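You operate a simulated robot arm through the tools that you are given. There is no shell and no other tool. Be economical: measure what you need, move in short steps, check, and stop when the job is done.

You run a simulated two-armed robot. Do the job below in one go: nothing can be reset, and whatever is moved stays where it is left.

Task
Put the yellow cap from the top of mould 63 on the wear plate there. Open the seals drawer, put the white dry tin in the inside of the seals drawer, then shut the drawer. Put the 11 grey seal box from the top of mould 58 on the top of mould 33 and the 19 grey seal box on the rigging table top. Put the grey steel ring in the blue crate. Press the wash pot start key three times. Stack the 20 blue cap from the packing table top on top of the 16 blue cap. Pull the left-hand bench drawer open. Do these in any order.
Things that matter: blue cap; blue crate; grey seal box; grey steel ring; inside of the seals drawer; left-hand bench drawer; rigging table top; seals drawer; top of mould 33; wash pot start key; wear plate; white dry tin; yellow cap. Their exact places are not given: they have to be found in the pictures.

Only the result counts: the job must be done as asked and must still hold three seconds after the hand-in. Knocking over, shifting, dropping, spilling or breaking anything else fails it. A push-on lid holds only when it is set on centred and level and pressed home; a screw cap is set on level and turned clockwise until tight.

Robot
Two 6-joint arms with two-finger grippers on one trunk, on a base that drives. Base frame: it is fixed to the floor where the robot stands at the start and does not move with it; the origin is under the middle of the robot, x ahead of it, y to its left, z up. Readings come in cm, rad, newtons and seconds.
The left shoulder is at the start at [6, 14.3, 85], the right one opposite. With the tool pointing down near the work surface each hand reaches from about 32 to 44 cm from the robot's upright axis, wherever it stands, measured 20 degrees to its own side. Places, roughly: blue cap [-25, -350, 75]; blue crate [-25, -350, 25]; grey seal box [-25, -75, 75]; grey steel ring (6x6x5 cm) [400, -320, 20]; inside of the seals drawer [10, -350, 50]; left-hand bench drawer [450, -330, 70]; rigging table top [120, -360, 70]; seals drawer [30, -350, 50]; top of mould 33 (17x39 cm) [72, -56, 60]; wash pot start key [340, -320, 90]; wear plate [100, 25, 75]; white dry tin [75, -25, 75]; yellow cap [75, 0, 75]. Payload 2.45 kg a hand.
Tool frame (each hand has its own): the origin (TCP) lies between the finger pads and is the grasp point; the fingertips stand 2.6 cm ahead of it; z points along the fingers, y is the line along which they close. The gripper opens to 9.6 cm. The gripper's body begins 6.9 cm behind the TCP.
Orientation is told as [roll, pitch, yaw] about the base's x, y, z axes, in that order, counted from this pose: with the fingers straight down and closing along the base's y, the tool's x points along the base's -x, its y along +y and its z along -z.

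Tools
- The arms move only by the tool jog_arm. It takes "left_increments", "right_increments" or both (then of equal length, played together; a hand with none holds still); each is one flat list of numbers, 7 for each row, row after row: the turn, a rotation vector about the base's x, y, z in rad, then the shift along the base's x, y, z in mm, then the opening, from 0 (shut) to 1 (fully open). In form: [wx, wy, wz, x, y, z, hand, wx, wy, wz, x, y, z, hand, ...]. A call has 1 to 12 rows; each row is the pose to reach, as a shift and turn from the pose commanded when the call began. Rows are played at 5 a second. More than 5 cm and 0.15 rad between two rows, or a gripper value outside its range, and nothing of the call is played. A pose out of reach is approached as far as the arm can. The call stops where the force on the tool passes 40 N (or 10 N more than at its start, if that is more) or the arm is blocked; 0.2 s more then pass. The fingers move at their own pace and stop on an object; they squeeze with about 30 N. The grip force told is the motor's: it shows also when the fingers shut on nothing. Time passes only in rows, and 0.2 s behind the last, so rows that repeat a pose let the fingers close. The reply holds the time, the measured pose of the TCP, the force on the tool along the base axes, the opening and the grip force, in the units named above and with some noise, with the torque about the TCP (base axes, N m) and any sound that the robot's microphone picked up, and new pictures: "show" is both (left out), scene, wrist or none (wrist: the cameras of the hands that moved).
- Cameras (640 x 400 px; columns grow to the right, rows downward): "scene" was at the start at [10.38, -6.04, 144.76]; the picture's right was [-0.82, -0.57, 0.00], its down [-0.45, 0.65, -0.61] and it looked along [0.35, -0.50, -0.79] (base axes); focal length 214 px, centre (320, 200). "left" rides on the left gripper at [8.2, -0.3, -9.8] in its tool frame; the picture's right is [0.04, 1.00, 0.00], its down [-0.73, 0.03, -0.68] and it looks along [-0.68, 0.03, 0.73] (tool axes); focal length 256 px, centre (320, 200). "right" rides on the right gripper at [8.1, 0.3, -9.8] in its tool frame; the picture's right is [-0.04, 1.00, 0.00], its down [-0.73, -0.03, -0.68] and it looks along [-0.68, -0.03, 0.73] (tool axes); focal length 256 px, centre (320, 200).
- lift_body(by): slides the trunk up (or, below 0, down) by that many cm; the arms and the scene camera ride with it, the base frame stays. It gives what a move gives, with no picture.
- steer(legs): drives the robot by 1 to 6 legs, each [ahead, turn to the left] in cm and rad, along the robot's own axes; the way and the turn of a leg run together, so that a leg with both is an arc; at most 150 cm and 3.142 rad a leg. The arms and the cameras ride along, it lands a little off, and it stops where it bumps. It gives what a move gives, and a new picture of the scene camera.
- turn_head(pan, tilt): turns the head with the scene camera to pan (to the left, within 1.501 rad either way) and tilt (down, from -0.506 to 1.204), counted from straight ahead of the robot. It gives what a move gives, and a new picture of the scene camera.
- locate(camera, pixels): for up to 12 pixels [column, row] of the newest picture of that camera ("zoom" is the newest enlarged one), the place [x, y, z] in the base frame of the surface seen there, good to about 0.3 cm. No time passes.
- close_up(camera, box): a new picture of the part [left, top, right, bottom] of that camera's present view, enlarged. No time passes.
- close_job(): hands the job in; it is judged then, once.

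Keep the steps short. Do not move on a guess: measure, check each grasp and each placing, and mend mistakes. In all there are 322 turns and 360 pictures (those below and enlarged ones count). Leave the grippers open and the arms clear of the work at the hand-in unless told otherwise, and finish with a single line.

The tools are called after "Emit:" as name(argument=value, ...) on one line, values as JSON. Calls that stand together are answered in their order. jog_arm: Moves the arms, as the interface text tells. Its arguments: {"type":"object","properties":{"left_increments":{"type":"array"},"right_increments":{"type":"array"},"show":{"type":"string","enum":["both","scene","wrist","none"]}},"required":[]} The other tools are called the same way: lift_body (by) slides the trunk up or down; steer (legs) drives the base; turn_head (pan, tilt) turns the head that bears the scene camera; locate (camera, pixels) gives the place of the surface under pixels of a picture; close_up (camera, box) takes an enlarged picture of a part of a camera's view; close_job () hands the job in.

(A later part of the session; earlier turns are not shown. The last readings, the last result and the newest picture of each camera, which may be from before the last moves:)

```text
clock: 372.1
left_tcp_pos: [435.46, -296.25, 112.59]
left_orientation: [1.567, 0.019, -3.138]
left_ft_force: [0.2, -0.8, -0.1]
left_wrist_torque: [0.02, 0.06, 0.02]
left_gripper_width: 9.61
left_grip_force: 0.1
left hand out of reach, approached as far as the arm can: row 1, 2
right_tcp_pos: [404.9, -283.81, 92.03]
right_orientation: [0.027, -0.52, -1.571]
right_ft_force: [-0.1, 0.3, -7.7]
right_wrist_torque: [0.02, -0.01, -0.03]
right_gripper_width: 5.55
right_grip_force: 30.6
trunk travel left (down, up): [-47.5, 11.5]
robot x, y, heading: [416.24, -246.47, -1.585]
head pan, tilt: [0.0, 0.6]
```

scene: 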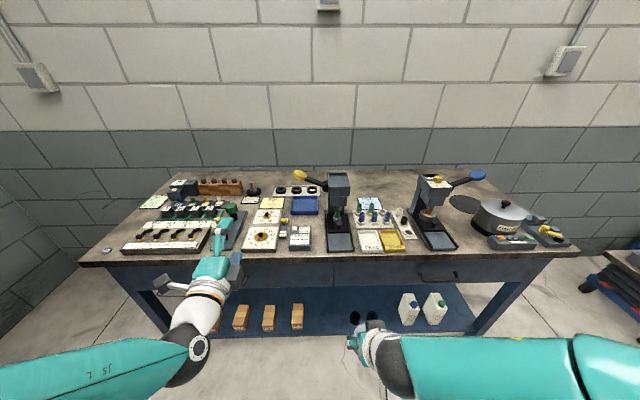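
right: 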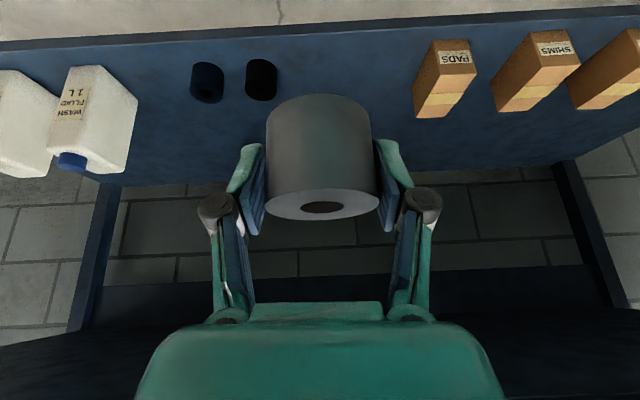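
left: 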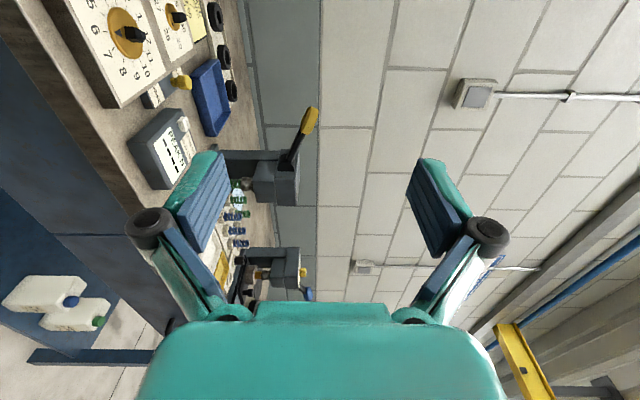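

Bring the left hand down to the left-hand drawer's handle height.

Emit:
jog_arm(left_increments=[0, 0, 0, 15, 0, -45, 1, 0, 0, 0, 30, 0, -90, 1, 0, 0, 0, 45, 0, -135, 1, 0, 0, 0, 60, 0, -180, 1, 0, 0, 0, 75, 0, -225, 1, 0, 0, 0, 90, 0, -270, 1, 0, 0, 0, 105, 0, -315, 1, 0, 0, 0, 120, 0, -360, 1, 0, 0, 0, 120, 0, -360, 1], show="both")

```text
clock: 374.1
left_tcp_pos: [428.08, -296.77, 84.24]
left_orientation: [1.531, 0.021, -3.071]
left_ft_force: [-0.2, 0.8, 0.2]
left_wrist_torque: [0.0, 0.0, 0.01]
left_gripper_width: 9.56
left_grip_force: 0.0
left hand out of reach, approached as far as the arm can: row 1, 2, 3, 4, 5, 6, 7, 8, 9
right_tcp_pos: [404.96, -283.83, 92.03]
right_orientation: [0.026, -0.519, -1.571]
right_ft_force: [0.5, 0.4, -6.8]
right_wrist_torque: [0.01, 0.04, -0.02]
right_gripper_width: 5.56
right_grip_force: 29.7
trunk travel left (down, up): [-47.5, 11.5]
robot x, y, heading: [416.43, -246.24, -1.588]
head pan, tilt: [0.0, 0.6]
```

scene: 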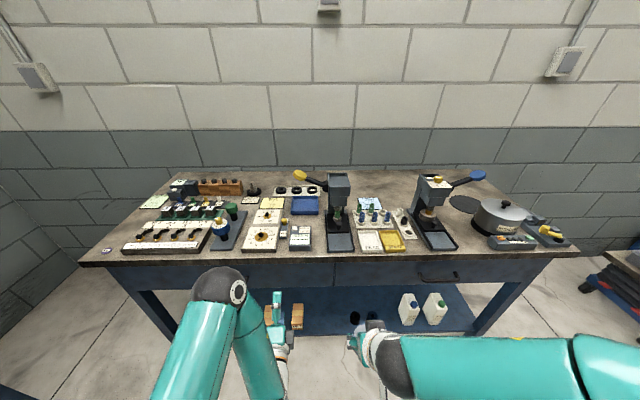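
left: 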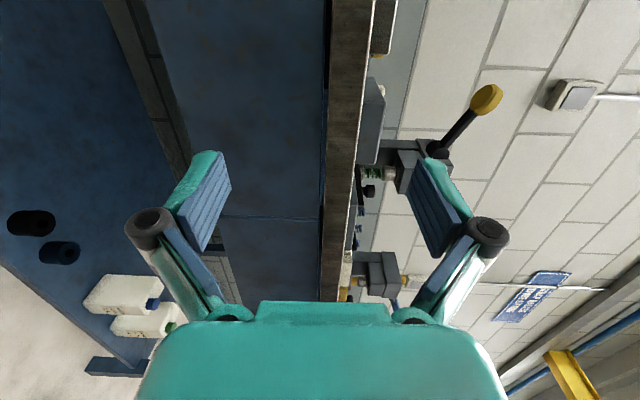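

The handle is too far sideways; shift the base by +31 cm in x: back up along an angled line, then drive straight in.

Emit:
steer(legs=[[-8, 0], [0, -0.4], [-80, 0], [0, 0.4]])

Emit:
turn_head(pan=0, tilt=0.6)

```text
clock: 378.3
left_tcp_pos: [417.62, -269.21, 84.55]
left_orientation: [1.532, 0.022, 2.829]
left_ft_force: [-1.6, 1.3, 0.2]
left_wrist_torque: [0.02, -0.05, 0.09]
left_gripper_width: 9.59
left_grip_force: 0.1
right_tcp_pos: [401.13, -249.57, 92.69]
right_orientation: [0.019, -0.487, -1.953]
right_ft_force: [-0.1, 1.0, -6.5]
right_wrist_torque: [-0.08, -0.01, 0.04]
right_gripper_width: 5.52
right_grip_force: 29.9
trunk travel left (down, up): [-47.5, 11.5]
robot x, y, heading: [427.48, -218.9, -1.885]
head pan, tilt: [0.0, 0.6]
stopped in leg 3: the robot was blocked; the commanded pose is now the measured one
```

scene: 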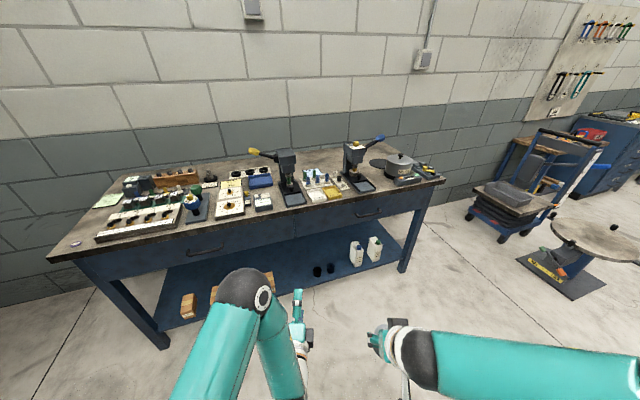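

```text
clock: 378.9
left_tcp_pos: [417.95, -269.44, 84.36]
left_orientation: [1.53, 0.021, 2.832]
left_ft_force: [-0.7, 0.5, 0.4]
left_wrist_torque: [0.02, 0.01, 0.0]
left_gripper_width: 9.59
left_grip_force: 0.1
right_tcp_pos: [401.33, -250.02, 92.73]
right_orientation: [0.015, -0.486, -1.949]
right_ft_force: [-0.7, 0.8, -6.5]
right_wrist_torque: [0.01, 0.01, -0.02]
right_gripper_width: 5.54
right_grip_force: 30.0
trunk travel left (down, up): [-47.5, 11.5]
robot x, y, heading: [427.85, -218.93, -1.891]
head pan, tilt: [0.0, 0.6]
```

scene: 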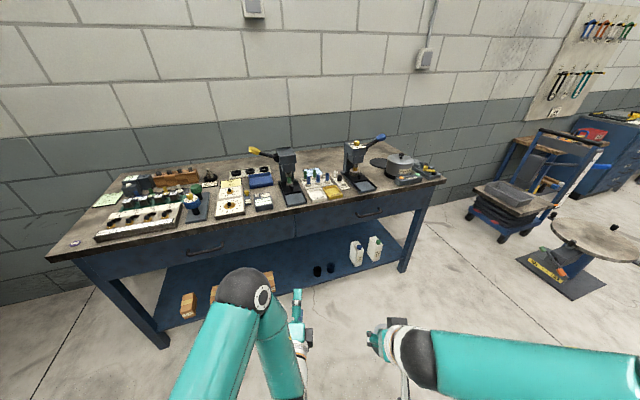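

Blocked while reversing — check what is behind-left.

Emit:
turn_head(pan=1.5, tilt=0.7)

Emit:
turn_head(pan=-1.5, tilt=0.7)

```text
clock: 380.5
left_tcp_pos: [418.02, -269.54, 84.4]
left_orientation: [1.528, 0.021, 2.831]
left_ft_force: [0.6, -0.2, 0.9]
left_wrist_torque: [-0.02, 0.02, 0.01]
left_gripper_width: 9.6
left_grip_force: 0.0
right_tcp_pos: [401.34, -249.93, 92.76]
right_orientation: [0.015, -0.487, -1.949]
right_ft_force: [0.1, 0.1, -6.5]
right_wrist_torque: [0.04, -0.01, -0.01]
right_gripper_width: 5.55
right_grip_force: 30.0
trunk travel left (down, up): [-47.5, 11.5]
robot x, y, heading: [427.53, -218.73, -1.887]
head pan, tilt: [1.499, 0.7]
```

scene: 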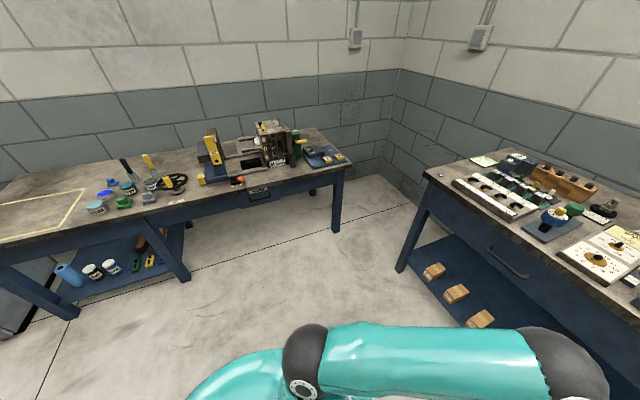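

```text
clock: 383.1
left_tcp_pos: [417.84, -269.46, 84.4]
left_orientation: [1.529, 0.021, 2.832]
left_ft_force: [0.5, 0.0, 0.6]
left_wrist_torque: [0.0, 0.0, 0.02]
left_gripper_width: 9.59
left_grip_force: 0.1
right_tcp_pos: [401.29, -249.93, 92.69]
right_orientation: [0.014, -0.487, -1.951]
right_ft_force: [1.2, -0.4, -8.2]
right_wrist_torque: [0.05, -0.04, 0.0]
right_gripper_width: 5.57
right_grip_force: 30.0
trunk travel left (down, up): [-47.5, 11.5]
robot x, y, heading: [427.44, -219.13, -1.882]
head pan, tilt: [-1.499, 0.7]
```

scene: 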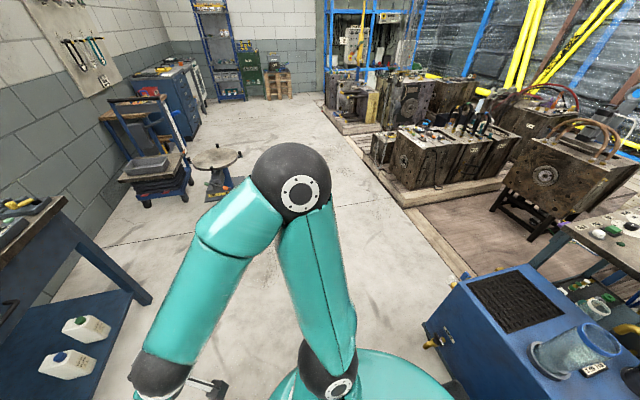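

The reverse bump was probably the bin behind me; I'll move forward away from it and go round to (447,−250) without reversing.

Emit:
steer(legs=[[10, 0], [0, 1.1], [31, 0], [0, -0.78]])

Emit:
turn_head(pan=0, tilt=0.8)

```text
clock: 387.2
left_tcp_pos: [462.38, -262.81, 84.73]
left_orientation: [1.521, 0.021, -2.396]
left_ft_force: [0.9, 0.3, 0.8]
left_wrist_torque: [-0.01, -0.01, -0.03]
left_gripper_width: 9.6
left_grip_force: 0.0
right_tcp_pos: [437.48, -266.65, 92.66]
right_orientation: [0.015, -0.483, -0.923]
right_ft_force: [0.8, -0.6, -6.7]
right_wrist_torque: [0.02, 0.0, 0.0]
right_gripper_width: 5.57
right_grip_force: 30.4
trunk travel left (down, up): [-47.5, 11.5]
robot x, y, heading: [421.11, -231.0, -0.853]
head pan, tilt: [-1.499, 0.7]
stopped in leg 2: the robot was blocked; the commanded pose is now the measured one
```

scene: 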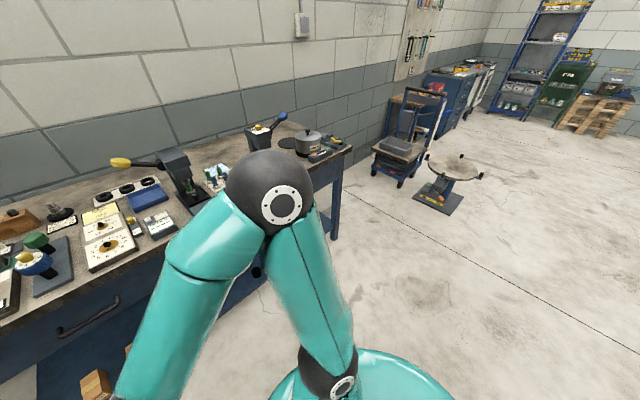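

```text
clock: 388.8
left_tcp_pos: [462.31, -262.8, 84.54]
left_orientation: [1.521, 0.023, -2.395]
left_ft_force: [-0.3, -0.4, -0.9]
left_wrist_torque: [-0.03, -0.01, 0.01]
left_gripper_width: 9.59
left_grip_force: 0.1
right_tcp_pos: [437.36, -266.8, 92.68]
right_orientation: [0.015, -0.485, -0.924]
right_ft_force: [-0.2, -0.1, -8.0]
right_wrist_torque: [0.0, 0.02, 0.0]
right_gripper_width: 5.55
right_grip_force: 30.0
trunk travel left (down, up): [-47.5, 11.5]
robot x, y, heading: [421.28, -230.72, -0.856]
head pan, tilt: [0.0, 0.799]
```

scene: 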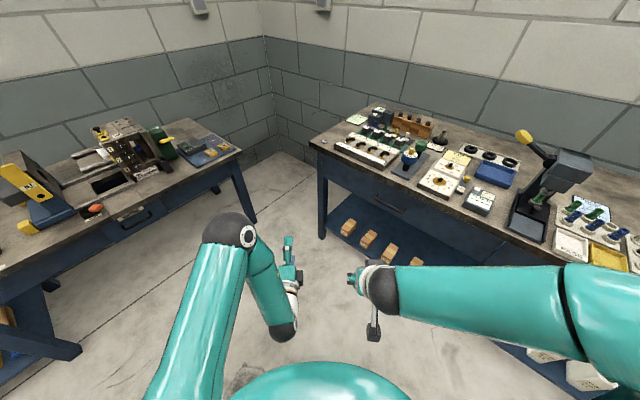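

Emit:
steer(legs=[[0, 0.2], [31, 0], [0, -0.45], [0, -0.45]])

Emit:
turn_head(pan=1.5, tilt=1.0)

```text
clock: 394.4
left_tcp_pos: [461.53, -300.02, 84.69]
left_orientation: [1.521, 0.024, -3.006]
left_ft_force: [-0.1, -0.1, 1.0]
left_wrist_torque: [0.0, -0.01, 0.01]
left_gripper_width: 9.59
left_grip_force: 0.0
right_tcp_pos: [438.8, -288.78, 92.58]
right_orientation: [0.012, -0.482, -1.535]
right_ft_force: [-1.6, 0.0, -7.0]
right_wrist_torque: [0.03, 0.02, 0.01]
right_gripper_width: 5.57
right_grip_force: 30.3
trunk travel left (down, up): [-47.5, 11.5]
robot x, y, heading: [450.29, -249.79, -1.48]
head pan, tilt: [0.0, 0.799]
stopped in leg 4: the robot was blocked; the commanded pose is now the measured one
```

scene: 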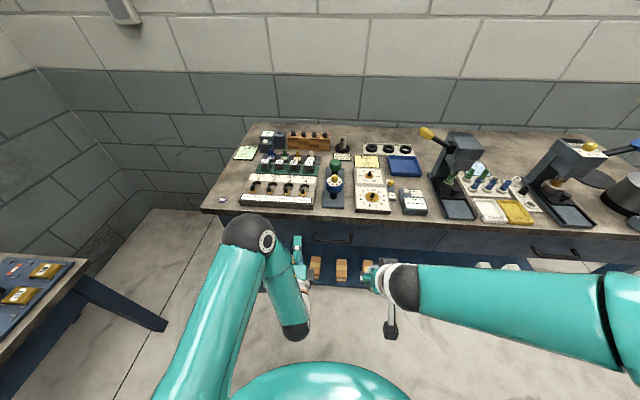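

```text
clock: 396.0
left_tcp_pos: [461.58, -300.1, 84.63]
left_orientation: [1.521, 0.02, -3.006]
left_ft_force: [-0.7, 0.3, 0.0]
left_wrist_torque: [-0.01, -0.01, -0.01]
left_gripper_width: 9.61
left_grip_force: 0.0
right_tcp_pos: [438.83, -288.89, 92.74]
right_orientation: [0.014, -0.484, -1.532]
right_ft_force: [0.0, -0.9, -6.9]
right_wrist_torque: [0.01, -0.01, 0.01]
right_gripper_width: 5.54
right_grip_force: 29.8
trunk travel left (down, up): [-47.5, 11.5]
robot x, y, heading: [450.1, -249.68, -1.482]
head pan, tilt: [1.499, 1.0]
```

scene: 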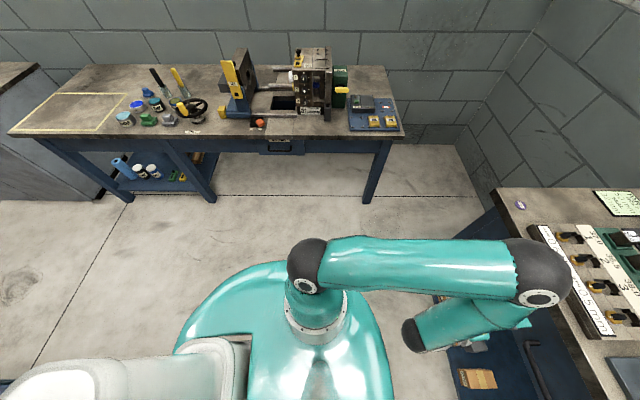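

Now bring the left hand to the handle: x≈450, z≈76.5, yaw corrected.

Emit:
jog_arm(left_increments=[0, 0, -0.03, -25, 0, -20, 1, 0.02, 0, -0.06, -50, 0, -40, 1, 0.04, 0, -0.09, -75, 0, -60, 1, 0.04, 0, -0.12, -100, 0, -75, 1, 0.04, 0, -0.13, -115, 0, -82, 1, 0.04, 0, -0.13, -115, 0, -82, 1], show="wrist")

```text
clock: 397.4
left_tcp_pos: [451.62, -300.86, 77.06]
left_orientation: [1.486, 0.014, -3.092]
left_ft_force: [0.1, 0.3, -0.1]
left_wrist_torque: [-0.01, 0.01, 0.01]
left_gripper_width: 9.59
left_grip_force: 0.1
right_tcp_pos: [438.87, -288.85, 92.88]
right_orientation: [0.014, -0.483, -1.532]
right_ft_force: [0.4, 0.1, -7.0]
right_wrist_torque: [0.05, 0.01, 0.0]
right_gripper_width: 5.55
right_grip_force: 29.9
trunk travel left (down, up): [-47.5, 11.5]
robot x, y, heading: [449.92, -249.68, -1.479]
head pan, tilt: [1.499, 1.0]
```

left: 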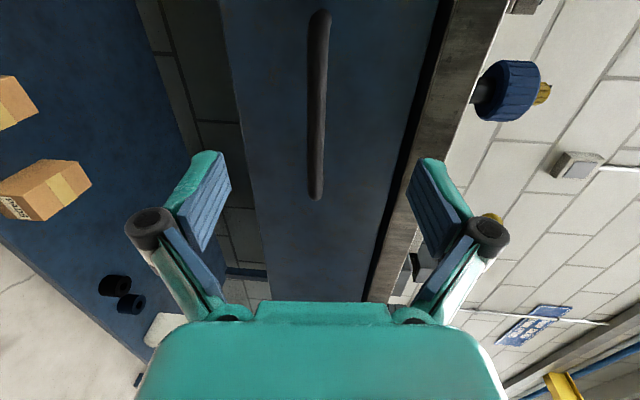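

Emit:
locate(camera="left", pixels=[[320, 30], [317, 100], [315, 180], [345, 100], [290, 100], [460, 60], [440, 90], [420, 60]])

```text
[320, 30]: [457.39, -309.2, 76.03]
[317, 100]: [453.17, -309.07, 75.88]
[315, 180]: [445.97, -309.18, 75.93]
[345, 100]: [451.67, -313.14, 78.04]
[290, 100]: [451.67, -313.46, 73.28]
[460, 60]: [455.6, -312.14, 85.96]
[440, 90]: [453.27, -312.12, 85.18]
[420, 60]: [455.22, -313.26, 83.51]
```

Emit:
jog_arm(left_increments=[-0.03, 0, 0, 0, -30, -6, 1, -0.06, 0, 0, 0, -60, -11, 1, -0.08, 0, 0, 0, -86, -11, 1, -0.08, 0, 0, 0, -86, -11, 1, -0.08, 0, 0, 0, -86, -11, 0, -0.08, 0, 0, 0, -86, -11, 0, -0.08, 0, 0, 0, -86, -11, 0, -0.08, 0, 0, 0, -86, -11, 0], show="wrist")

```text
clock: 399.2
left_tcp_pos: [449.85, -308.6, 75.87]
left_orientation: [1.581, 0.021, -3.132]
left_ft_force: [-1.0, -2.3, 33.1]
left_wrist_torque: [-0.4, 0.94, -0.26]
left_gripper_width: 1.35
left_grip_force: 39.5
right_tcp_pos: [438.95, -288.76, 92.89]
right_orientation: [0.014, -0.486, -1.532]
right_ft_force: [0.5, 0.4, -6.2]
right_wrist_torque: [0.0, 0.01, -0.01]
right_gripper_width: 5.54
right_grip_force: 29.7
trunk travel left (down, up): [-47.5, 11.5]
robot x, y, heading: [450.06, -249.87, -1.478]
head pan, tilt: [1.499, 1.0]
```

left: 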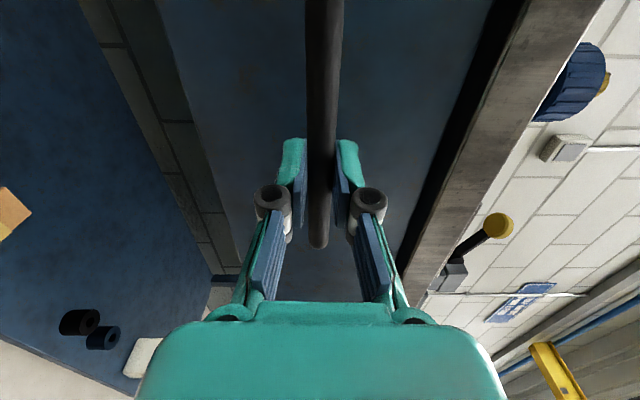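

Gripped. Relieve the vertical strain and pull with the arm 8 cm.

Emit:
jog_arm(left_increments=[0, 0, 0, 0, 0, 3, 0, 0, 0, 0, 0, 20, 3, 0, 0, 0, 0, 0, 40, 3, 0, 0, 0, 0, 0, 60, 3, 0, 0, 0, 0, 0, 75, 3, 0], show="wrist")

```text
clock: 400.4
left_tcp_pos: [450.61, -301.32, 75.98]
left_orientation: [1.566, 0.017, -3.124]
left_ft_force: [-32.5, -2.1, 16.4]
left_wrist_torque: [-0.25, 0.9, -0.92]
left_gripper_width: 1.38
left_grip_force: 39.9
right_tcp_pos: [438.72, -288.92, 92.81]
right_orientation: [0.016, -0.486, -1.534]
right_ft_force: [0.3, 0.7, -8.0]
right_wrist_torque: [0.03, 0.06, 0.01]
right_gripper_width: 5.56
right_grip_force: 30.0
trunk travel left (down, up): [-47.5, 11.5]
robot x, y, heading: [450.04, -249.7, -1.482]
head pan, tilt: [1.499, 1.0]
```

left: 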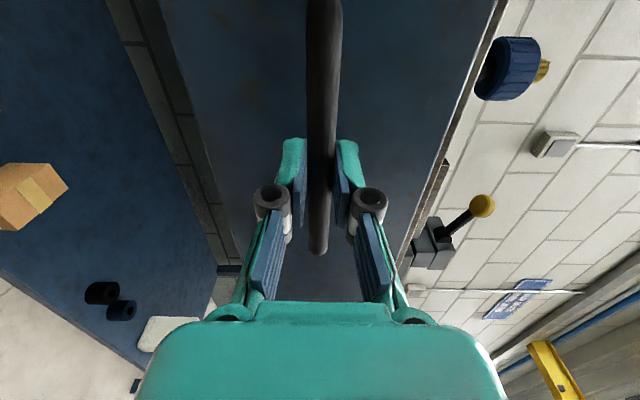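

Emit:
steer(legs=[[-5, 0]])

Emit:
steer(legs=[[-8, 0]])

Emit:
turn_head(pan=0, tilt=0.9)

```text
clock: 401.3
left_tcp_pos: [450.4, -296.31, 76.07]
left_orientation: [1.564, 0.018, -3.111]
left_ft_force: [-9.0, 1.8, 17.1]
left_wrist_torque: [-0.17, 1.03, 0.32]
left_gripper_width: 1.32
left_grip_force: 39.4
right_tcp_pos: [438.35, -283.57, 92.77]
right_orientation: [0.014, -0.485, -1.532]
right_ft_force: [0.8, 0.3, -6.9]
right_wrist_torque: [0.02, 0.0, 0.0]
right_gripper_width: 5.55
right_grip_force: 30.0
trunk travel left (down, up): [-47.5, 11.5]
robot x, y, heading: [449.5, -244.48, -1.479]
head pan, tilt: [1.499, 1.0]
```

scene: 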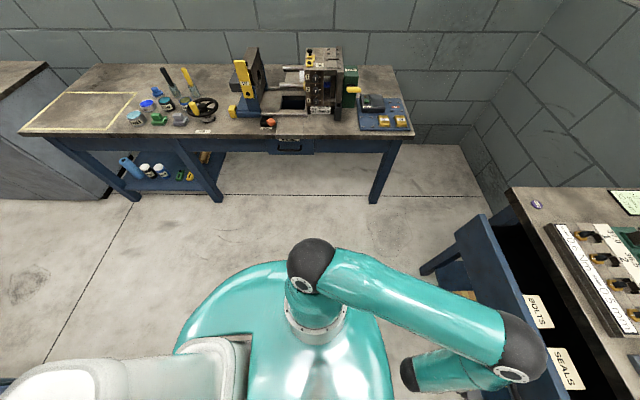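

```text
clock: 402.4
left_tcp_pos: [450.44, -288.26, 75.9]
left_orientation: [1.562, 0.018, -3.097]
left_ft_force: [25.5, 0.9, 11.6]
left_wrist_torque: [-0.14, 0.97, 0.91]
left_gripper_width: 1.32
left_grip_force: 39.7
right_tcp_pos: [438.02, -275.64, 92.75]
right_orientation: [0.011, -0.485, -1.53]
right_ft_force: [-0.4, 0.0, -7.4]
right_wrist_torque: [0.03, 0.01, -0.03]
right_gripper_width: 5.54
right_grip_force: 30.2
trunk travel left (down, up): [-47.5, 11.5]
robot x, y, heading: [448.62, -236.29, -1.482]
head pan, tilt: [1.499, 1.0]
```

scene: 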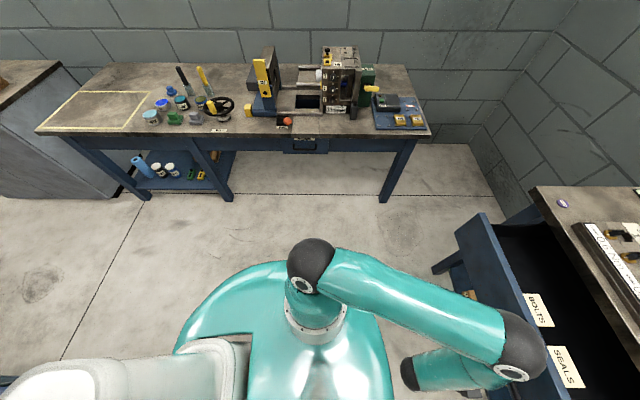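

```text
clock: 404.0
left_tcp_pos: [450.45, -288.42, 75.98]
left_orientation: [1.562, 0.019, -3.096]
left_ft_force: [10.8, -2.4, 6.0]
left_wrist_torque: [-0.07, 0.95, 0.45]
left_gripper_width: 1.35
left_grip_force: 39.6
right_tcp_pos: [437.86, -275.7, 92.84]
right_orientation: [0.013, -0.483, -1.531]
right_ft_force: [0.7, 0.4, -6.8]
right_wrist_torque: [0.01, -0.01, 0.02]
right_gripper_width: 5.52
right_grip_force: 30.3
trunk travel left (down, up): [-47.5, 11.5]
robot x, y, heading: [448.72, -236.65, -1.479]
head pan, tilt: [0.0, 0.901]
```

scene: 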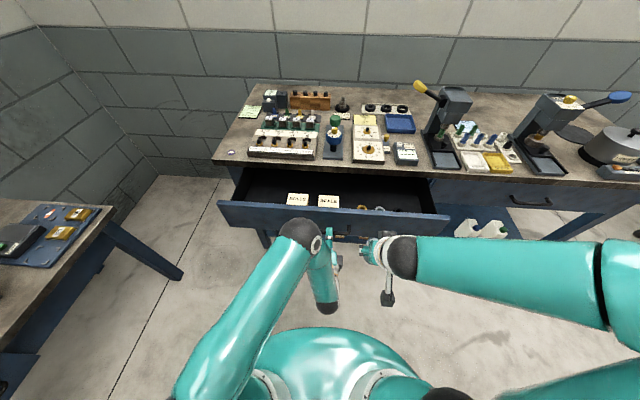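

Open ~21 cm. Pull a little more to see if it reaches its stop.

Emit:
steer(legs=[[-5, 0]])

```text
clock: 404.9
left_tcp_pos: [450.26, -283.44, 76.04]
left_orientation: [1.562, 0.02, -3.087]
left_ft_force: [29.9, 2.2, 8.9]
left_wrist_torque: [-0.08, 1.0, 0.95]
left_gripper_width: 1.31
left_grip_force: 39.8
right_tcp_pos: [437.54, -270.63, 92.84]
right_orientation: [0.013, -0.485, -1.53]
right_ft_force: [-0.4, 1.2, -7.7]
right_wrist_torque: [-0.01, 0.01, -0.02]
right_gripper_width: 5.54
right_grip_force: 30.2
trunk travel left (down, up): [-47.5, 11.5]
robot x, y, heading: [448.49, -231.64, -1.482]
head pan, tilt: [0.0, 0.901]
```

scene: 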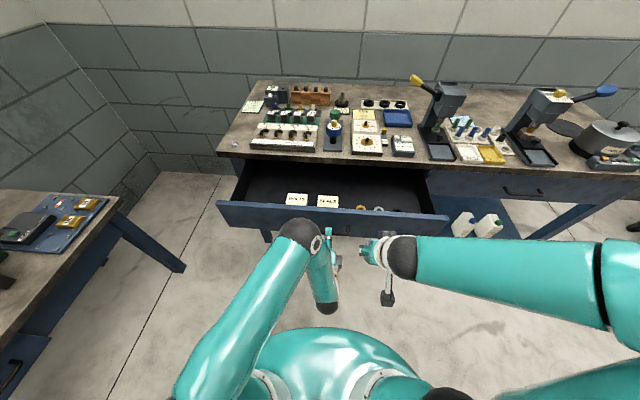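

Emit:
jog_arm(left_increments=[0, 0, 0, 4, 10, 0, 0, 0, 0, 0, 5, 20, 0, 0, 0, 0, 0, 5, 30, 0, 0], show="none")

```text
clock: 405.7
left_tcp_pos: [451.28, -280.82, 76.09]
left_orientation: [1.555, 0.016, -3.065]
left_ft_force: [-34.6, 0.9, -10.1]
left_wrist_torque: [0.11, 1.04, -0.49]
left_gripper_width: 1.36
left_grip_force: 40.5
right_tcp_pos: [437.0, -270.88, 92.84]
right_orientation: [0.018, -0.484, -1.534]
right_ft_force: [0.1, 0.0, -7.1]
right_wrist_torque: [0.03, 0.02, 0.0]
right_gripper_width: 5.51
right_grip_force: 29.8
trunk travel left (down, up): [-47.5, 11.5]
robot x, y, heading: [448.59, -231.54, -1.481]
head pan, tilt: [0.0, 0.901]
```

Open ~28 cm. Release the handle and back 5 cm off it.

Emit:
jog_arm(left_increments=[0, 0, 0, 0, 0, 0, 1, 0, 0, 0, 0, 0, 0, 1, 0, 0, 0, 0, 0, 0, 1, 0, 0, 0, 0, 0, 0, 1], show="none")

Emit:
steer(legs=[[-6, 0]])

Emit:
jog_arm(left_increments=[0, 0, 0, 15, 0, 45, 1, 0, 0, 0, 30, 0, 90, 1, 0, 0, 0, 40, 0, 135, 1, 0.0864, 0.0864, 0.0864, 40, 0, 180, 1, 0.1728, 0.1728, 0.1728, 40, 0, 220, 1, 0.2592, 0.2592, 0.2592, 40, 0, 260, 1, 0.3456, 0.3456, 0.3456, 40, 0, 290, 1, 0.432, 0.432, 0.432, 40, 0, 310, 1, 0.5184, 0.5184, 0.5184, 40, 0, 310, 1, 0.6048, 0.6048, 0.6048, 40, 0, 310, 1, 0.6912, 0.6912, 0.6912, 40, 0, 310, 1, 0.7776, 0.7776, 0.7776, 40, 0, 310, 1], show="scene")

```text
clock: 406.7
left_tcp_pos: [451.8, -280.84, 76.03]
left_orientation: [1.56, 0.018, -3.056]
left_ft_force: [-0.5, -0.3, 0.4]
left_wrist_torque: [-0.01, 0.01, 0.0]
left_gripper_width: 9.59
left_grip_force: 0.0
right_tcp_pos: [437.3, -270.81, 92.84]
right_orientation: [0.014, -0.485, -1.531]
right_ft_force: [-0.1, -0.9, -6.2]
right_wrist_torque: [0.02, 0.02, 0.01]
right_gripper_width: 5.58
right_grip_force: 30.1
trunk travel left (down, up): [-47.5, 11.5]
robot x, y, heading: [448.65, -231.42, -1.481]
head pan, tilt: [0.0, 0.901]
```

```text
clock: 407.7
left_tcp_pos: [451.25, -274.76, 76.0]
left_orientation: [1.559, 0.018, -3.056]
left_ft_force: [0.3, 0.2, -0.2]
left_wrist_torque: [-0.02, 0.0, 0.0]
left_gripper_width: 9.6
left_grip_force: 0.0
right_tcp_pos: [436.7, -264.76, 92.88]
right_orientation: [0.014, -0.487, -1.531]
right_ft_force: [-0.5, 0.0, -7.3]
right_wrist_torque: [0.02, -0.01, 0.0]
right_gripper_width: 5.56
right_grip_force: 30.1
trunk travel left (down, up): [-47.5, 11.5]
robot x, y, heading: [448.15, -225.9, -1.482]
head pan, tilt: [0.0, 0.901]
```

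scene: 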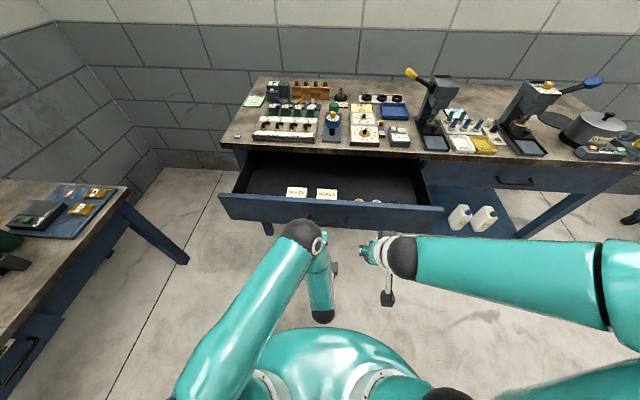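

```text
clock: 410.3
left_tcp_pos: [455.17, -274.91, 106.9]
left_orientation: [0.505, -0.223, -2.07]
left_ft_force: [-0.6, -0.2, -0.4]
left_wrist_torque: [0.02, 0.02, -0.01]
left_gripper_width: 9.59
left_grip_force: 0.0
right_tcp_pos: [436.75, -264.8, 92.87]
right_orientation: [0.013, -0.484, -1.53]
right_ft_force: [0.4, 0.4, -7.6]
right_wrist_torque: [0.0, 0.01, -0.01]
right_gripper_width: 5.57
right_grip_force: 30.5
trunk travel left (down, up): [-47.5, 11.5]
robot x, y, heading: [447.76, -226.02, -1.478]
head pan, tilt: [0.0, 0.901]
```

scene: 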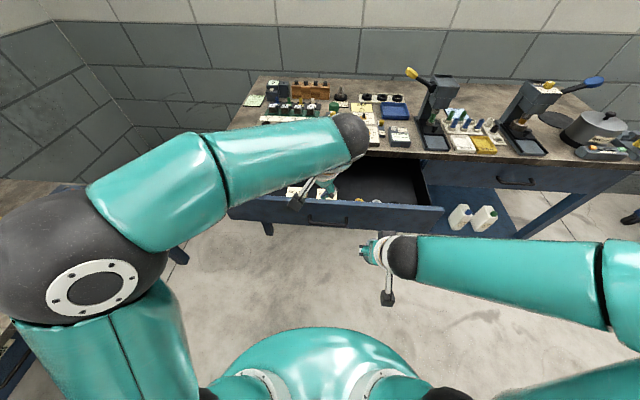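

Finish turning the left hand down; then turn right and look for the bin.

Emit:
jog_arm(left_increments=[0.0864, 0.0864, 0.0864, 0, 15, 0, 1, 0.1728, 0.1728, 0.1728, 0, 30, 0, 1, 0.2592, 0.2592, 0.2592, 0, 40, 0, 1, 0.3456, 0.3456, 0.3456, 0, 40, 0, 1, 0.42, 0.42, 0.42, 0, 40, 0, 1], show="none")

Emit:
turn_head(pan=-1.5, tilt=1.0)

```text
clock: 411.5
left_tcp_pos: [455.32, -270.91, 106.89]
left_orientation: [-0.004, 0.079, -1.6]
left_ft_force: [0.1, 0.2, 0.7]
left_wrist_torque: [0.02, 0.03, 0.01]
left_gripper_width: 9.58
left_grip_force: 0.0
right_tcp_pos: [436.79, -264.76, 92.79]
right_orientation: [0.015, -0.482, -1.53]
right_ft_force: [0.0, 0.3, -7.3]
right_wrist_torque: [0.01, -0.02, 0.0]
right_gripper_width: 5.55
right_grip_force: 29.8
trunk travel left (down, up): [-47.5, 11.5]
robot x, y, heading: [447.75, -225.65, -1.482]
head pan, tilt: [0.0, 0.901]
```

```text
clock: 413.1
left_tcp_pos: [455.17, -270.81, 106.9]
left_orientation: [-0.001, 0.075, -1.599]
left_ft_force: [0.2, -0.3, -0.6]
left_wrist_torque: [0.0, -0.01, 0.02]
left_gripper_width: 9.59
left_grip_force: 0.1
right_tcp_pos: [436.76, -264.7, 92.85]
right_orientation: [0.014, -0.484, -1.531]
right_ft_force: [-1.0, -0.3, -6.5]
right_wrist_torque: [0.05, 0.02, 0.03]
right_gripper_width: 5.57
right_grip_force: 30.2
trunk travel left (down, up): [-47.5, 11.5]
robot x, y, heading: [448.35, -225.54, -1.479]
head pan, tilt: [-1.499, 1.0]
```

scene: 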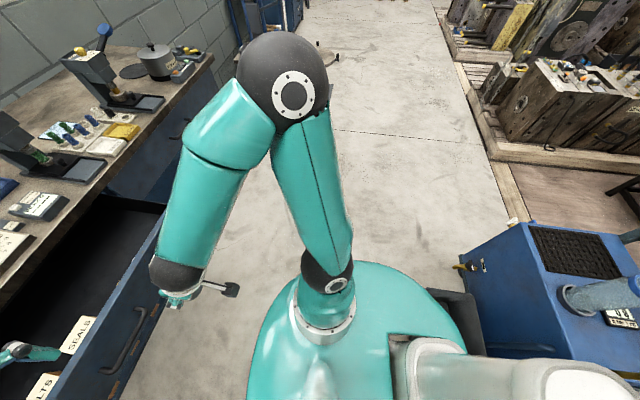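

Emit:
locate(camera="scene", pixels=[[462, 300], [450, 292], [475, 335], [470, 310], [460, 265], [520, 225], [480, 350]])

Emit:
close_up(camera="scene", box=[400, 200, 640, 380])

```text
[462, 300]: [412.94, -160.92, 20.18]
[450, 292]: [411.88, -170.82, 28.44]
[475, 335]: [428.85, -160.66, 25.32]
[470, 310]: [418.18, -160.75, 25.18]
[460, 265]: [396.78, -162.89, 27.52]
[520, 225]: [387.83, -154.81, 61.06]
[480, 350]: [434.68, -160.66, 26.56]
```

```text
2.22 times, centred on (520, 290) of scene
```

zoom: 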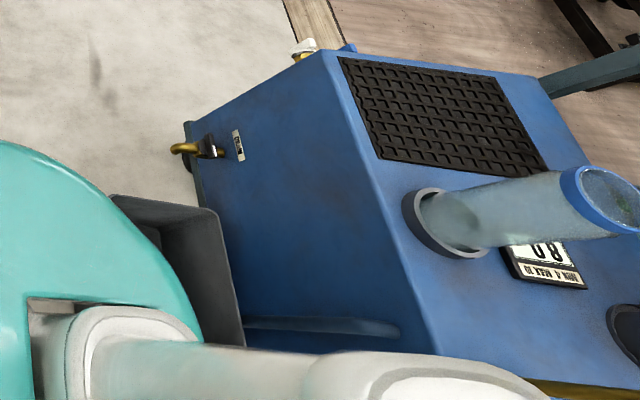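

The bin stands at x 397–437, y ≈−190…−160 behind me. Move ahead 11 cm, then turn right to face −x in two steps, then go ahead.

Emit:
steer(legs=[[11, 0], [0, -0.8], [0, -0.7]])

```text
clock: 417.0
left_tcp_pos: [420.7, -273.0, 107.16]
left_orientation: [0.0, 0.075, -2.418]
left_ft_force: [-0.6, 0.3, -0.7]
left_wrist_torque: [-0.04, -0.08, 0.02]
left_gripper_width: 9.61
left_grip_force: 0.1
right_tcp_pos: [412.63, -255.21, 92.76]
right_orientation: [0.015, -0.483, -2.349]
right_ft_force: [0.1, 0.3, -8.6]
right_wrist_torque: [-0.03, -0.01, 0.03]
right_gripper_width: 5.57
right_grip_force: 30.1
trunk travel left (down, up): [-47.5, 11.5]
robot x, y, heading: [451.53, -238.74, -2.291]
head pan, tilt: [-1.499, 1.0]
stopped in leg 3: the robot was blocked; the commanded pose is now the measured one
```

scene: 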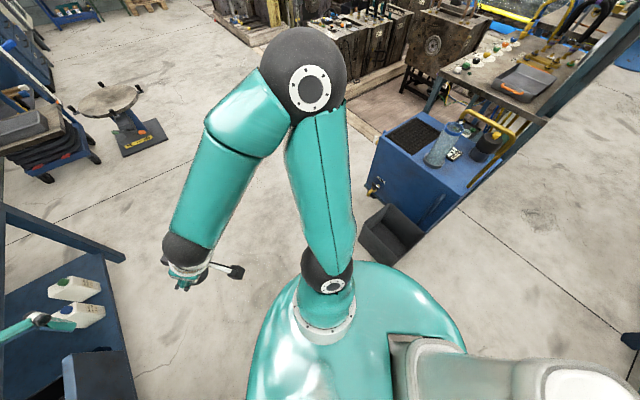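

Emit:
locate(camera="scene", pixels=[[360, 228], [388, 206], [424, 234], [393, 268], [372, 185], [420, 232], [365, 260]])

Emit:
close_up(camera="scene", box=[330, 100, 530, 290])

```text
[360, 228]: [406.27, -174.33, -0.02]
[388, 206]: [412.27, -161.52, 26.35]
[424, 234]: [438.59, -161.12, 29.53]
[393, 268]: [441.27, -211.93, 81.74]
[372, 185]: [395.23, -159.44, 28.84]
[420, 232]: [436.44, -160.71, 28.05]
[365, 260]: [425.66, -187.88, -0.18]
```

```text
2.11 times, centred on (430, 195) of scene
```

zoom: 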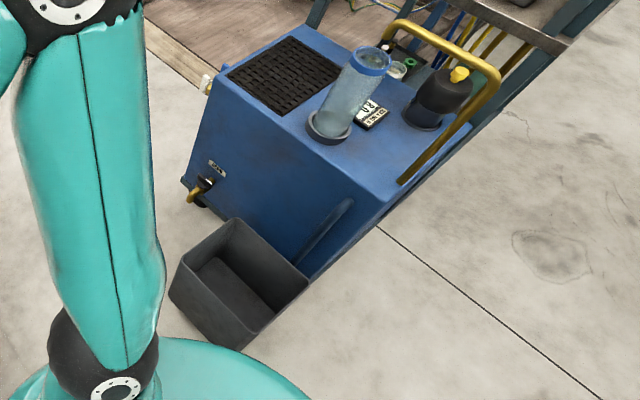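

Bin stands neatly beside the cart. Continue turning west and leave along y≈−228.

Emit:
steer(legs=[[0, -0.45], [0, -0.43], [110, 0]])

```text
clock: 419.9
left_tcp_pos: [405.42, -244.46, 107.3]
left_orientation: [-0.002, 0.075, -3.14]
left_ft_force: [-0.2, 1.1, -0.5]
left_wrist_torque: [-0.04, -0.04, 0.02]
left_gripper_width: 9.61
left_grip_force: 0.0
right_tcp_pos: [411.26, -225.76, 92.86]
right_orientation: [0.015, -0.48, -3.074]
right_ft_force: [0.0, 0.8, -6.7]
right_wrist_torque: [0.01, -0.04, 0.03]
right_gripper_width: 5.54
right_grip_force: 29.8
trunk travel left (down, up): [-47.5, 11.5]
robot x, y, heading: [451.34, -242.11, -3.032]
head pan, tilt: [-1.499, 1.0]
stopped in leg 2: the robot was blocked; the commanded pose is now the measured one
```

scene: 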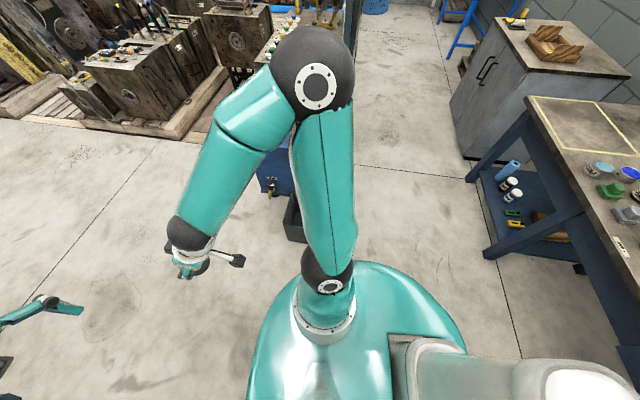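

Emit:
steer(legs=[[130, -0.35], [90, 0.12]])

Emit:
turn_head(pan=0, tilt=0.7)

```text
clock: 430.9
left_tcp_pos: [188.39, -213.3, 107.17]
left_orientation: [0.0, 0.075, 2.927]
left_ft_force: [-0.2, 0.0, 0.2]
left_wrist_torque: [-0.04, 0.02, 0.01]
left_gripper_width: 9.59
left_grip_force: 0.0
right_tcp_pos: [198.0, -196.2, 92.97]
right_orientation: [0.012, -0.482, 2.992]
right_ft_force: [-0.6, -1.0, -7.1]
right_wrist_torque: [-0.01, -0.04, -0.02]
right_gripper_width: 5.51
right_grip_force: 29.9
trunk travel left (down, up): [-47.5, 11.5]
robot x, y, heading: [234.13, -220.81, 3.033]
head pan, tilt: [-1.499, 1.0]
```

scene: 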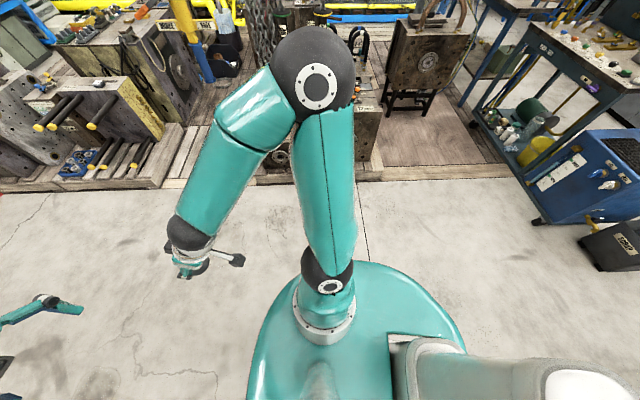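

```text
clock: 432.5
left_tcp_pos: [188.6, -213.43, 107.41]
left_orientation: [-0.001, 0.076, 2.928]
left_ft_force: [0.4, 0.4, -0.1]
left_wrist_torque: [0.0, 0.0, -0.01]
left_gripper_width: 9.61
left_grip_force: 0.1
right_tcp_pos: [198.12, -196.22, 92.98]
right_orientation: [0.012, -0.481, 2.992]
right_ft_force: [0.1, -1.0, -6.8]
right_wrist_torque: [0.03, -0.06, -0.04]
right_gripper_width: 5.54
right_grip_force: 29.5
trunk travel left (down, up): [-47.5, 11.5]
robot x, y, heading: [234.21, -220.98, 3.029]
head pan, tilt: [0.0, 0.7]
```

scene: 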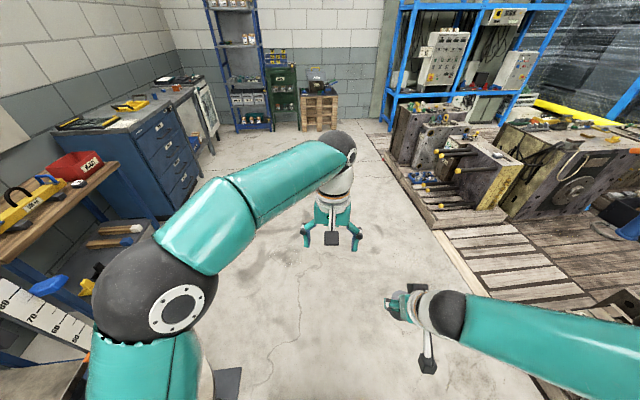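

Emit:
steer(legs=[[140, 0], [112, 0.05]])

Emit:
steer(legs=[[0, 0.8], [0, 0.8]])

```text
clock: 444.9
left_tcp_pos: [-61.49, -196.16, 107.23]
left_orientation: [-0.003, 0.077, 2.974]
left_ft_force: [-0.3, 0.5, 0.1]
left_wrist_torque: [-0.02, 0.0, -0.02]
left_gripper_width: 9.61
left_grip_force: 0.1
right_tcp_pos: [-52.6, -178.65, 92.89]
right_orientation: [0.013, -0.48, 3.039]
right_ft_force: [1.0, 0.1, -7.1]
right_wrist_torque: [-0.01, -0.02, -0.04]
right_gripper_width: 5.53
right_grip_force: 30.4
trunk travel left (down, up): [-47.5, 11.5]
robot x, y, heading: [-15.1, -201.13, 3.082]
head pan, tilt: [0.0, 0.7]
```

scene: 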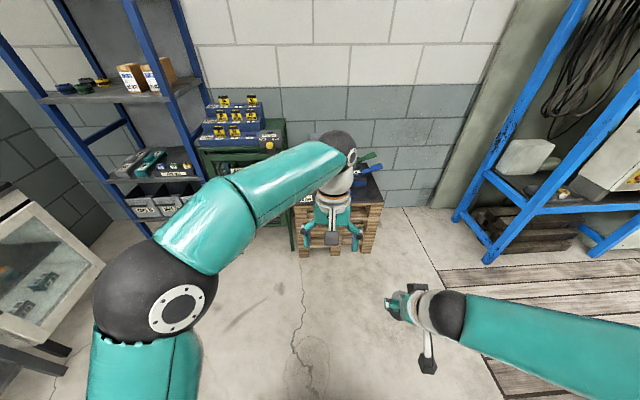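

```text
clock: 447.5
left_tcp_pos: [-52.52, -228.77, 107.3]
left_orientation: [-0.004, 0.072, -2.559]
left_ft_force: [0.2, -0.7, -0.7]
left_wrist_torque: [0.04, -0.01, -0.02]
left_gripper_width: 9.59
left_grip_force: 0.1
right_tcp_pos: [-57.94, -210.06, 93.01]
right_orientation: [0.013, -0.478, -2.491]
right_ft_force: [0.4, -1.3, -6.5]
right_wrist_torque: [0.06, -0.05, -0.05]
right_gripper_width: 5.53
right_grip_force: 30.1
trunk travel left (down, up): [-47.5, 11.5]
robot x, y, heading: [-17.32, -199.22, -2.439]
head pan, tilt: [0.0, 0.7]
stopped in leg 1: the robot was blocked; the commanded pose is now the measured one
```

scene: 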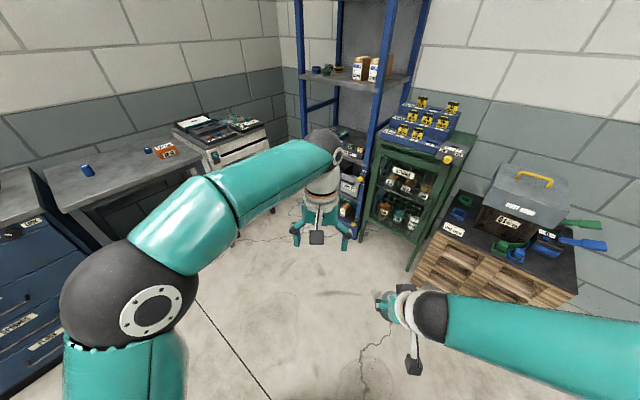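

Emit:
steer(legs=[[0, 0.8]])

Emit:
steer(legs=[[58, 0]])

Emit:
turn_head(pan=0, tilt=0.9)

```text
clock: 450.4
left_tcp_pos: [-20.29, -245.55, 107.43]
left_orientation: [-0.006, 0.073, -1.758]
left_ft_force: [0.0, -0.8, 0.3]
left_wrist_torque: [0.01, 0.07, 0.0]
left_gripper_width: 9.57
left_grip_force: 0.1
right_tcp_pos: [-37.64, -236.34, 93.03]
right_orientation: [0.011, -0.478, -1.688]
right_ft_force: [1.2, 0.0, -7.0]
right_wrist_torque: [0.01, -0.01, -0.04]
right_gripper_width: 5.56
right_grip_force: 30.1
trunk travel left (down, up): [-47.5, 11.5]
robot x, y, heading: [-20.64, -199.08, -1.641]
head pan, tilt: [0.0, 0.7]
stopped in leg 1: the robot was blocked; the commanded pose is now the measured one
```

scene: 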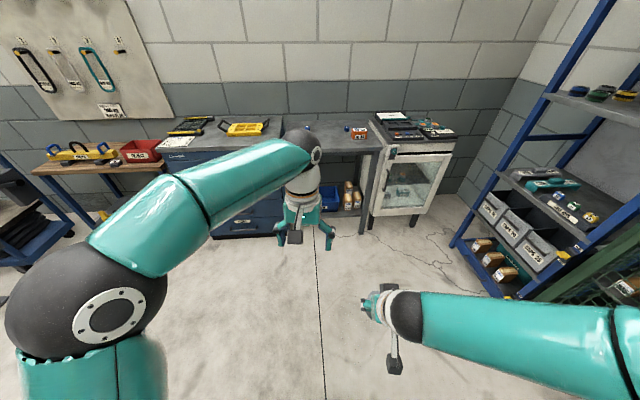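

```text
clock: 453.7
left_tcp_pos: [-23.09, -302.78, 107.56]
left_orientation: [-0.003, 0.074, -1.736]
left_ft_force: [-0.7, -0.2, -0.3]
left_wrist_torque: [0.03, 0.01, 0.01]
left_gripper_width: 9.59
left_grip_force: 0.1
right_tcp_pos: [-40.52, -293.95, 93.04]
right_orientation: [0.013, -0.478, -1.67]
right_ft_force: [-0.1, -0.4, -6.7]
right_wrist_torque: [0.03, -0.01, -0.02]
right_gripper_width: 5.54
right_grip_force: 30.3
trunk travel left (down, up): [-47.5, 11.5]
robot x, y, heading: [-24.4, -256.52, -1.629]
head pan, tilt: [0.0, 0.7]
```

scene: 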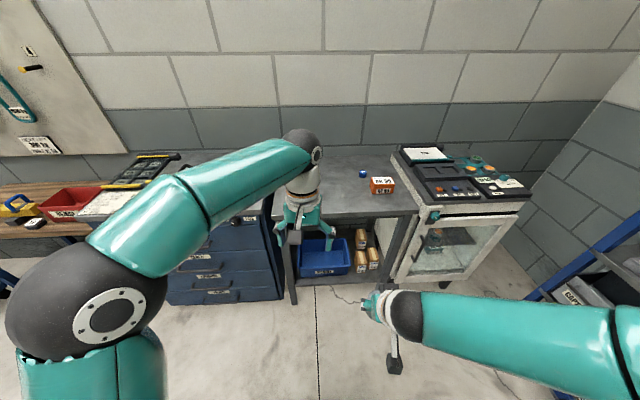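

```text
clock: 454.5
left_tcp_pos: [-23.15, -302.54, 107.44]
left_orientation: [-0.003, 0.074, -1.737]
left_ft_force: [0.1, 0.6, -0.5]
left_wrist_torque: [-0.01, -0.01, -0.02]
left_gripper_width: 9.59
left_grip_force: 0.1
right_tcp_pos: [-40.59, -293.98, 93.16]
right_orientation: [0.013, -0.48, -1.671]
right_ft_force: [-0.5, -0.3, -6.0]
right_wrist_torque: [0.01, 0.0, -0.01]
right_gripper_width: 5.56
right_grip_force: 29.7
trunk travel left (down, up): [-47.5, 11.5]
robot x, y, heading: [-24.14, -256.24, -1.623]
head pan, tilt: [0.0, 0.901]
```

scene: 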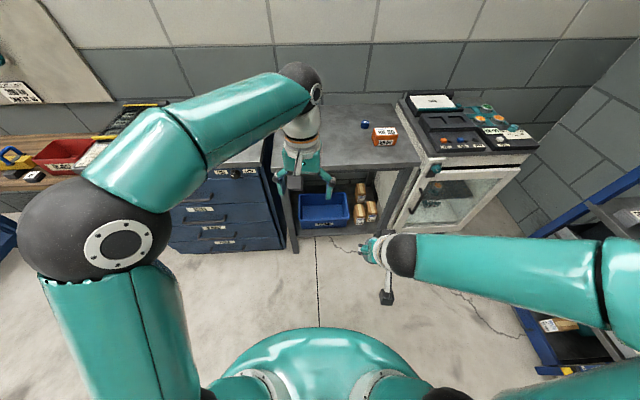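

Ring held at the crate side. Tuck the left hand back, then lower the trunk 40 cm.

Emit:
jog_arm(left_increments=[0, 0, 0, 30, 30, 0, 1, 0, 0, 0, 60, 60, 0, 1, 0, 0, 0, 90, 90, 0, 1, 0, 0, 0, 120, 120, 0, 1, 0, 0, 0, 150, 140, 0, 1], show="none")

Emit:
lift_body(by=-40)

Emit:
turn_head(pan=0, tilt=0.5)

```text
clock: 455.7
left_tcp_pos: [-7.9, -288.58, 107.64]
left_orientation: [-0.005, 0.074, -1.738]
left_ft_force: [-0.3, 0.2, -0.6]
left_wrist_torque: [0.01, 0.08, -0.02]
left_gripper_width: 9.6
left_grip_force: 0.2
right_tcp_pos: [-40.54, -293.82, 93.11]
right_orientation: [0.012, -0.482, -1.671]
right_ft_force: [0.0, 0.1, -7.1]
right_wrist_torque: [0.04, -0.05, -0.01]
right_gripper_width: 5.53
right_grip_force: 29.7
trunk travel left (down, up): [-47.5, 11.5]
robot x, y, heading: [-24.34, -256.64, -1.621]
head pan, tilt: [0.0, 0.901]
```

```text
clock: 459.5
left_tcp_pos: [-8.0, -288.52, 67.54]
left_orientation: [-0.003, 0.073, -1.737]
left_ft_force: [0.4, -0.5, -1.1]
left_wrist_torque: [-0.02, -0.03, 0.01]
left_gripper_width: 9.6
left_grip_force: 0.1
right_tcp_pos: [-40.6, -293.82, 53.17]
right_orientation: [0.013, -0.481, -1.671]
right_ft_force: [0.6, 0.0, -6.1]
right_wrist_torque: [0.04, 0.01, 0.04]
right_gripper_width: 5.52
right_grip_force: 30.0
trunk travel left (down, up): [-7.5, 51.5]
robot x, y, heading: [-24.36, -256.25, -1.624]
head pan, tilt: [0.0, 0.901]
```

```text
clock: 460.4
left_tcp_pos: [-7.98, -288.5, 67.61]
left_orientation: [-0.003, 0.074, -1.735]
left_ft_force: [-0.5, -0.1, -0.7]
left_wrist_torque: [-0.01, 0.03, 0.01]
left_gripper_width: 9.59
left_grip_force: 0.1
right_tcp_pos: [-40.52, -293.81, 53.06]
right_orientation: [0.014, -0.479, -1.669]
right_ft_force: [0.6, -0.1, -7.9]
right_wrist_torque: [0.06, -0.02, -0.02]
right_gripper_width: 5.55
right_grip_force: 30.2
trunk travel left (down, up): [-7.5, 51.5]
robot x, y, heading: [-23.94, -256.31, -1.62]
head pan, tilt: [0.0, 0.499]
```

scene: 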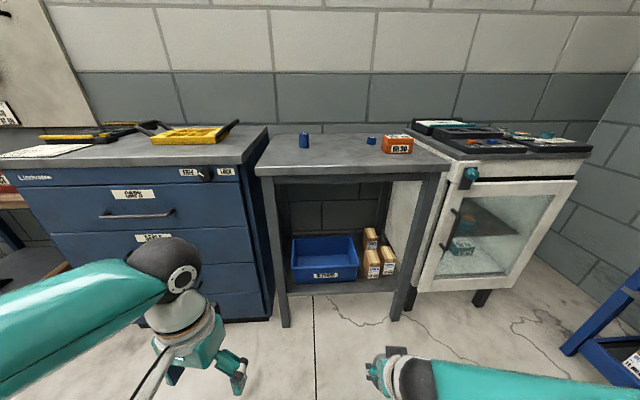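

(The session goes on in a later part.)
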